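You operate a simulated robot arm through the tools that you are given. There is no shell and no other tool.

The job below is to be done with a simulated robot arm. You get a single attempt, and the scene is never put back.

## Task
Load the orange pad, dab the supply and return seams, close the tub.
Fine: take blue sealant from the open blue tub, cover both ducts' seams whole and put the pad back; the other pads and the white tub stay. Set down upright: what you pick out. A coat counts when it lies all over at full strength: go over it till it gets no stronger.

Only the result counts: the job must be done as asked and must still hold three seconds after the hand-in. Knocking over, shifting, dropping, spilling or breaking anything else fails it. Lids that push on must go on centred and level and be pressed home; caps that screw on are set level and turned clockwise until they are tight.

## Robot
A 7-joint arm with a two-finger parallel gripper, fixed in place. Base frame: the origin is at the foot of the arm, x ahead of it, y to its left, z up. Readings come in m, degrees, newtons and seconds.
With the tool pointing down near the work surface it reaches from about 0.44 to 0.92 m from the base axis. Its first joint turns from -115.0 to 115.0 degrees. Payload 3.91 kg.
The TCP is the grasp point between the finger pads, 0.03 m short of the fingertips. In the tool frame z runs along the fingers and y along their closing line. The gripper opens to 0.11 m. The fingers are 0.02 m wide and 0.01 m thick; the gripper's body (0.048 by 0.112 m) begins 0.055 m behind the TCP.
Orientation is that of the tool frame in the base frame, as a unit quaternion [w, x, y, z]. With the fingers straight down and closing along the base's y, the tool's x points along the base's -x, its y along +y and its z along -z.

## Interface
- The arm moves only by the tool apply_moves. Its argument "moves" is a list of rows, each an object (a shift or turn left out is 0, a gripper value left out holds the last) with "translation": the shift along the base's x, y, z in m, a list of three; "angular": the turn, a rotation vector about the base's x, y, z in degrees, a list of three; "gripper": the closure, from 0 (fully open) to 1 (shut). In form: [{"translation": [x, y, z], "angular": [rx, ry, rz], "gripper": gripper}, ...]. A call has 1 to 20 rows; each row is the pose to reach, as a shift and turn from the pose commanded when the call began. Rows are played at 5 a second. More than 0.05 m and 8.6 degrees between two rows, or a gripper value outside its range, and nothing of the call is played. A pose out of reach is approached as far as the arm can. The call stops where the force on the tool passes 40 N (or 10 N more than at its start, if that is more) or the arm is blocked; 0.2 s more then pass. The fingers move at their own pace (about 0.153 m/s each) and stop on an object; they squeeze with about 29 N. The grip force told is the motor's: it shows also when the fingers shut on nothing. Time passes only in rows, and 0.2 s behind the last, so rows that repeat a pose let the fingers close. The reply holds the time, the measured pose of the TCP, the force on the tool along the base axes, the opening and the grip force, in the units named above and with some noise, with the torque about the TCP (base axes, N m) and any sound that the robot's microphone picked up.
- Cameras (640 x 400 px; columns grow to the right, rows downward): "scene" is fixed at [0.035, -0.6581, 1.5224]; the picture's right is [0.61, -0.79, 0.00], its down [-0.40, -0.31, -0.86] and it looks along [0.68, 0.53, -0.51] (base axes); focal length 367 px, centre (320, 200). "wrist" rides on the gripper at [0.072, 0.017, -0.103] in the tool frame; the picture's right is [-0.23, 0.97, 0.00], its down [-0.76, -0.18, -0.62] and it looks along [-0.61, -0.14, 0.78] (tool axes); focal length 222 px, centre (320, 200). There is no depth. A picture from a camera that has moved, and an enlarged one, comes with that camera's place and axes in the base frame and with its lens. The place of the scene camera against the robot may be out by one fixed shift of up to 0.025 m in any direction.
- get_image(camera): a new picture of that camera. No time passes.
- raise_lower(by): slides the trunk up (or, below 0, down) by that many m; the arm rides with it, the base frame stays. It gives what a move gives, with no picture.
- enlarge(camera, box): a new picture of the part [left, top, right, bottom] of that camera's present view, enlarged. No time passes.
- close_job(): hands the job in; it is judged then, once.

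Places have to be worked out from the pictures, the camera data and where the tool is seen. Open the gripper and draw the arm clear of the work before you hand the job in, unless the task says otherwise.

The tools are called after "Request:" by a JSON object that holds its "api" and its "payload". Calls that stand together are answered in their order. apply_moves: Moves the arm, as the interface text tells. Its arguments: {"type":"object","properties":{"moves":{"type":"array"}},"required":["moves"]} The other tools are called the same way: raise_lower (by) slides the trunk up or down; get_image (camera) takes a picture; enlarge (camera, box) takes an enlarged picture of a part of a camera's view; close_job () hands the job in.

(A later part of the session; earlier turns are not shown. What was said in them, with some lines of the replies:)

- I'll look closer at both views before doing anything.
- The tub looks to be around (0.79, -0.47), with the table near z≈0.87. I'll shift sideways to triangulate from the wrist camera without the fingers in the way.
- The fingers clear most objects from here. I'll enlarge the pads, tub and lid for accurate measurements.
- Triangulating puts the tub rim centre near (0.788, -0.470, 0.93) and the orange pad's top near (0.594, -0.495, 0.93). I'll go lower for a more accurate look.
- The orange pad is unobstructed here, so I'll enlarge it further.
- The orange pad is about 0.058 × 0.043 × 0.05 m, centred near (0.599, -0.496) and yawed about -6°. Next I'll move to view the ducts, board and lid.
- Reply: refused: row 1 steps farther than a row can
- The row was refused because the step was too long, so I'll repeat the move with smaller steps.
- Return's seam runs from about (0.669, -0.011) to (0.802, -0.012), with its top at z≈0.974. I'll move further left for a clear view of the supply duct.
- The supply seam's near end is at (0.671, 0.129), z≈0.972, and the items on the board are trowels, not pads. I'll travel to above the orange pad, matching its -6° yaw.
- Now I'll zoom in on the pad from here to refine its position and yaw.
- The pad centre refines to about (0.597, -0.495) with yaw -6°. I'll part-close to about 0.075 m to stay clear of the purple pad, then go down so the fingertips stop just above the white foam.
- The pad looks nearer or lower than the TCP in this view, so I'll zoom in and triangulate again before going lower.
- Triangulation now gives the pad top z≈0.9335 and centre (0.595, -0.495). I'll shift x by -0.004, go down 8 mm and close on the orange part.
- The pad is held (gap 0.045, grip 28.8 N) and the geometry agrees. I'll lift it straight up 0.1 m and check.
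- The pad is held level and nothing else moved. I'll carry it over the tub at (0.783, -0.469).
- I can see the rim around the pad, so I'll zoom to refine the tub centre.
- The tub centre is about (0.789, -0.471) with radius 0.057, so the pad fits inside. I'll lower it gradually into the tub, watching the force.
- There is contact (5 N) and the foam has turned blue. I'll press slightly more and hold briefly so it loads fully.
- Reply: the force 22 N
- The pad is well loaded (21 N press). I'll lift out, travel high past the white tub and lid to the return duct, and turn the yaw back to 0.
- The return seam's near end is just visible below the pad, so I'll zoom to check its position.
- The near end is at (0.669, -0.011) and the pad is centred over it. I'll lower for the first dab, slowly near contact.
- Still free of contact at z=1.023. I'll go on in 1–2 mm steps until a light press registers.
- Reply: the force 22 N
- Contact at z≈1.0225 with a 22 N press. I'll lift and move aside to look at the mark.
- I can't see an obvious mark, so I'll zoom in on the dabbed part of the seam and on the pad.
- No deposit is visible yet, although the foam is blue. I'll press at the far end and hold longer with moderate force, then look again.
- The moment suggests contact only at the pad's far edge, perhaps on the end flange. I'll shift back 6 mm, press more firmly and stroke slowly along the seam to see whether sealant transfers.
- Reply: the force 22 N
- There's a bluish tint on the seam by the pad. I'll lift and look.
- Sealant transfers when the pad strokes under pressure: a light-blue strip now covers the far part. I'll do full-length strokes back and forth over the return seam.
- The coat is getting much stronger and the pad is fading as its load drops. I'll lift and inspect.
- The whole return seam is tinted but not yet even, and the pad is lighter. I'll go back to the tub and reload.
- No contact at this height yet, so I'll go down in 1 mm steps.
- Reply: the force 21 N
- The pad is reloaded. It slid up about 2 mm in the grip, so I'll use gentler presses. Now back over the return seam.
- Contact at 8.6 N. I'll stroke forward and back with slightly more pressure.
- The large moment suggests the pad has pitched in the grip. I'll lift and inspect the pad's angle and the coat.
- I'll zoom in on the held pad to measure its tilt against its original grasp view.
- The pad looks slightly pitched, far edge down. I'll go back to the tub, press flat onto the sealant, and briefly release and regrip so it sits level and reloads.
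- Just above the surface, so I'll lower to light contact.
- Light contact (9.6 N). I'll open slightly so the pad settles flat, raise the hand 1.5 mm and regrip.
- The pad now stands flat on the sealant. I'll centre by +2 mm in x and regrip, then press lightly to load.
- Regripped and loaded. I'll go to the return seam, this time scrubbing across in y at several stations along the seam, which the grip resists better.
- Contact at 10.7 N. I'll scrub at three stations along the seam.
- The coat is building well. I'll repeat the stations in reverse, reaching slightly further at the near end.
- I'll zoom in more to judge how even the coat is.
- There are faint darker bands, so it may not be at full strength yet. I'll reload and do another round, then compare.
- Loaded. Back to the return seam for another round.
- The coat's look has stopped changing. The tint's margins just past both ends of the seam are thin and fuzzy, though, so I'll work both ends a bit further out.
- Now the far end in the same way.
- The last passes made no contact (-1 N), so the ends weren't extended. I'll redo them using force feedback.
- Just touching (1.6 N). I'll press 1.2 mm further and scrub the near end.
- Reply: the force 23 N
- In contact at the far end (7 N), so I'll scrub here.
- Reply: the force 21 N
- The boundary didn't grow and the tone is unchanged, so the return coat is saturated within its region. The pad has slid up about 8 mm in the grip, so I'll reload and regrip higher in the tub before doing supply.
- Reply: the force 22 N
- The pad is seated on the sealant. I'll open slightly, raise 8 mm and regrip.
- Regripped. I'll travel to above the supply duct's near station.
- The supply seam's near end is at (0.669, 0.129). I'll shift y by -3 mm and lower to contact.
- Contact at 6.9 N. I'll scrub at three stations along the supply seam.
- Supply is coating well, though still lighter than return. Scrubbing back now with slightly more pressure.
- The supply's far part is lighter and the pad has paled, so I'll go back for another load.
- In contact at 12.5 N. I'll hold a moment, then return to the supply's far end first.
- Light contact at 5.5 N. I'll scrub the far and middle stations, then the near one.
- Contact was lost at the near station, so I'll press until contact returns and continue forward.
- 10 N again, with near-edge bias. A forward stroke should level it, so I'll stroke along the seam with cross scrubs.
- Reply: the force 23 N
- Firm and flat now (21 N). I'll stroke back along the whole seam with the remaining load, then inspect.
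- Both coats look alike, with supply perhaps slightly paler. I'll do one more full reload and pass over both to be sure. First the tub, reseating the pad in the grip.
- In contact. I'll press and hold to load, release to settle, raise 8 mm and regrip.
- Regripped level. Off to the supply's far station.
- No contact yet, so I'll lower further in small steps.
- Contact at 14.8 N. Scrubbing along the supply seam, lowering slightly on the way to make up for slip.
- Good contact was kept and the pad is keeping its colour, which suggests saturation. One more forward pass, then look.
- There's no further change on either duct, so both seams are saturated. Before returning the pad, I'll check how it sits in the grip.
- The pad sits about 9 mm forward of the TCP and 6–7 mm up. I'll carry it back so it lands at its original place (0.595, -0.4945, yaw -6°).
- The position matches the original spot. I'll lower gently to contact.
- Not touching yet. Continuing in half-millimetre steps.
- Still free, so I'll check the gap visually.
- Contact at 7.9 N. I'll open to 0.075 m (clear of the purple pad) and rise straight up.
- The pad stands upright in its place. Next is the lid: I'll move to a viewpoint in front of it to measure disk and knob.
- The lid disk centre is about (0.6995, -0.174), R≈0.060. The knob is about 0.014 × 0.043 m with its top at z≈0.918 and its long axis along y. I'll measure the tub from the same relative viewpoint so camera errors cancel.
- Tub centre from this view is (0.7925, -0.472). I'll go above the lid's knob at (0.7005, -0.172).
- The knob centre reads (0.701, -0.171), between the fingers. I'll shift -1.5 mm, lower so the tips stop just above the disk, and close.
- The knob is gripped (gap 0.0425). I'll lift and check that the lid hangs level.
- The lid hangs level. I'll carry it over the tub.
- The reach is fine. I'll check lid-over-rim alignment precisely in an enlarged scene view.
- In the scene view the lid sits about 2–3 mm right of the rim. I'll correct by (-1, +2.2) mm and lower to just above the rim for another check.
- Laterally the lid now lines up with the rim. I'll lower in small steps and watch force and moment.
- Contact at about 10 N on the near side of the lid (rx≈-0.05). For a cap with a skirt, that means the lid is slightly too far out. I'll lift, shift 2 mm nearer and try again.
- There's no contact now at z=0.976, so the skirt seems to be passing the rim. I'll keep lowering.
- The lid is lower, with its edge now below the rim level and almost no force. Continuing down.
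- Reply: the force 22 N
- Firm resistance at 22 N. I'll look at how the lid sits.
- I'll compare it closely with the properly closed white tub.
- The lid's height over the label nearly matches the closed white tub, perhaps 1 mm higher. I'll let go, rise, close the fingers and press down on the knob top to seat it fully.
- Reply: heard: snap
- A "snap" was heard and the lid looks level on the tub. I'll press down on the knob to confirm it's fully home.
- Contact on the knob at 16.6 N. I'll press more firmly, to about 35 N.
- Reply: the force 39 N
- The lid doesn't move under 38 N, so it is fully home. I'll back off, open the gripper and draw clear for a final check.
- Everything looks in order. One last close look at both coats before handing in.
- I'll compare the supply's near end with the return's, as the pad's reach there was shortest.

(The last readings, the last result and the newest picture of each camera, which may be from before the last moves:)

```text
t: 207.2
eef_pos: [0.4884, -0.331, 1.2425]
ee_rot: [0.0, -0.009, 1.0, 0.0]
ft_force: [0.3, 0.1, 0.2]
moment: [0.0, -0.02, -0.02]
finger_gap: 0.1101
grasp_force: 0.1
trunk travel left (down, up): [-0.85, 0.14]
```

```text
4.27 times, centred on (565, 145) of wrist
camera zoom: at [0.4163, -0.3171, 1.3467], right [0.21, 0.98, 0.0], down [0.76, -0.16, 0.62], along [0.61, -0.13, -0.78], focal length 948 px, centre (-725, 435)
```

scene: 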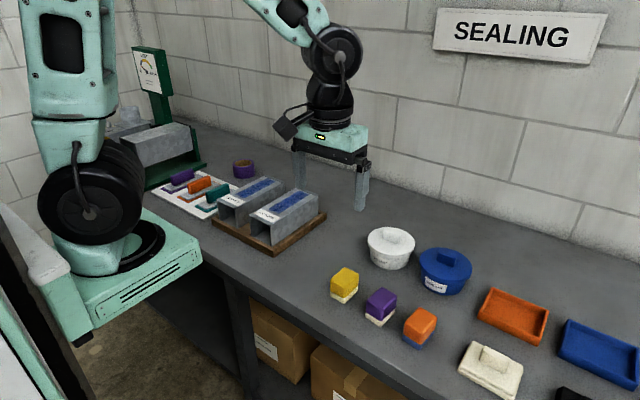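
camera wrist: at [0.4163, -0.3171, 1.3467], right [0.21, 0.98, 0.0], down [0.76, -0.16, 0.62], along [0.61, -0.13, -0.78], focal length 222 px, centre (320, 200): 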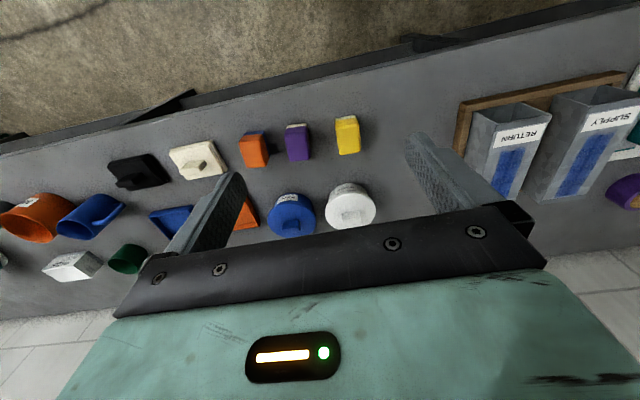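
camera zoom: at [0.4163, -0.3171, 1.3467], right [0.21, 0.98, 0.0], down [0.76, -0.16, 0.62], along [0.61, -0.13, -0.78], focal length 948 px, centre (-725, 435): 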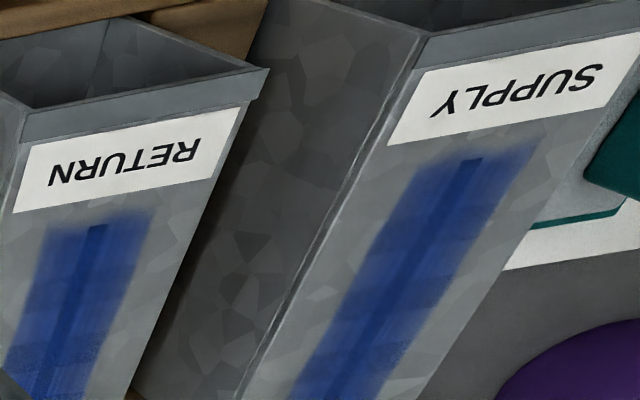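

Both coats look identical and even from end to end. The pad is back upright, the tub is closed and the arm is clear, so I'm handing in the job.

Request:
{"api": "close_job", "payload": {}}

```text
The job is handed in.
```

I did the job and handed it in; no verdict came back, so what follows is what I saw and measured.

- **Seams:** both the supply and return seams are covered whole with blue sealant from the open tub. I went over each until the colour stopped changing, reloading the pad several times.
- **Pad:** the orange pad is back upright in its original place, with blue sealant still on its foam.
- **Tub:** the blue lid is on centred and level. I heard a snap, and it did not move when I pressed the knob with about 38 N. The tub itself was nudged about 1–2 mm while I was fitting the lid.
- **Everything else:** the other pads, the white tub and the ducts look unmoved. The gripper is open and the arm is clear of the work.
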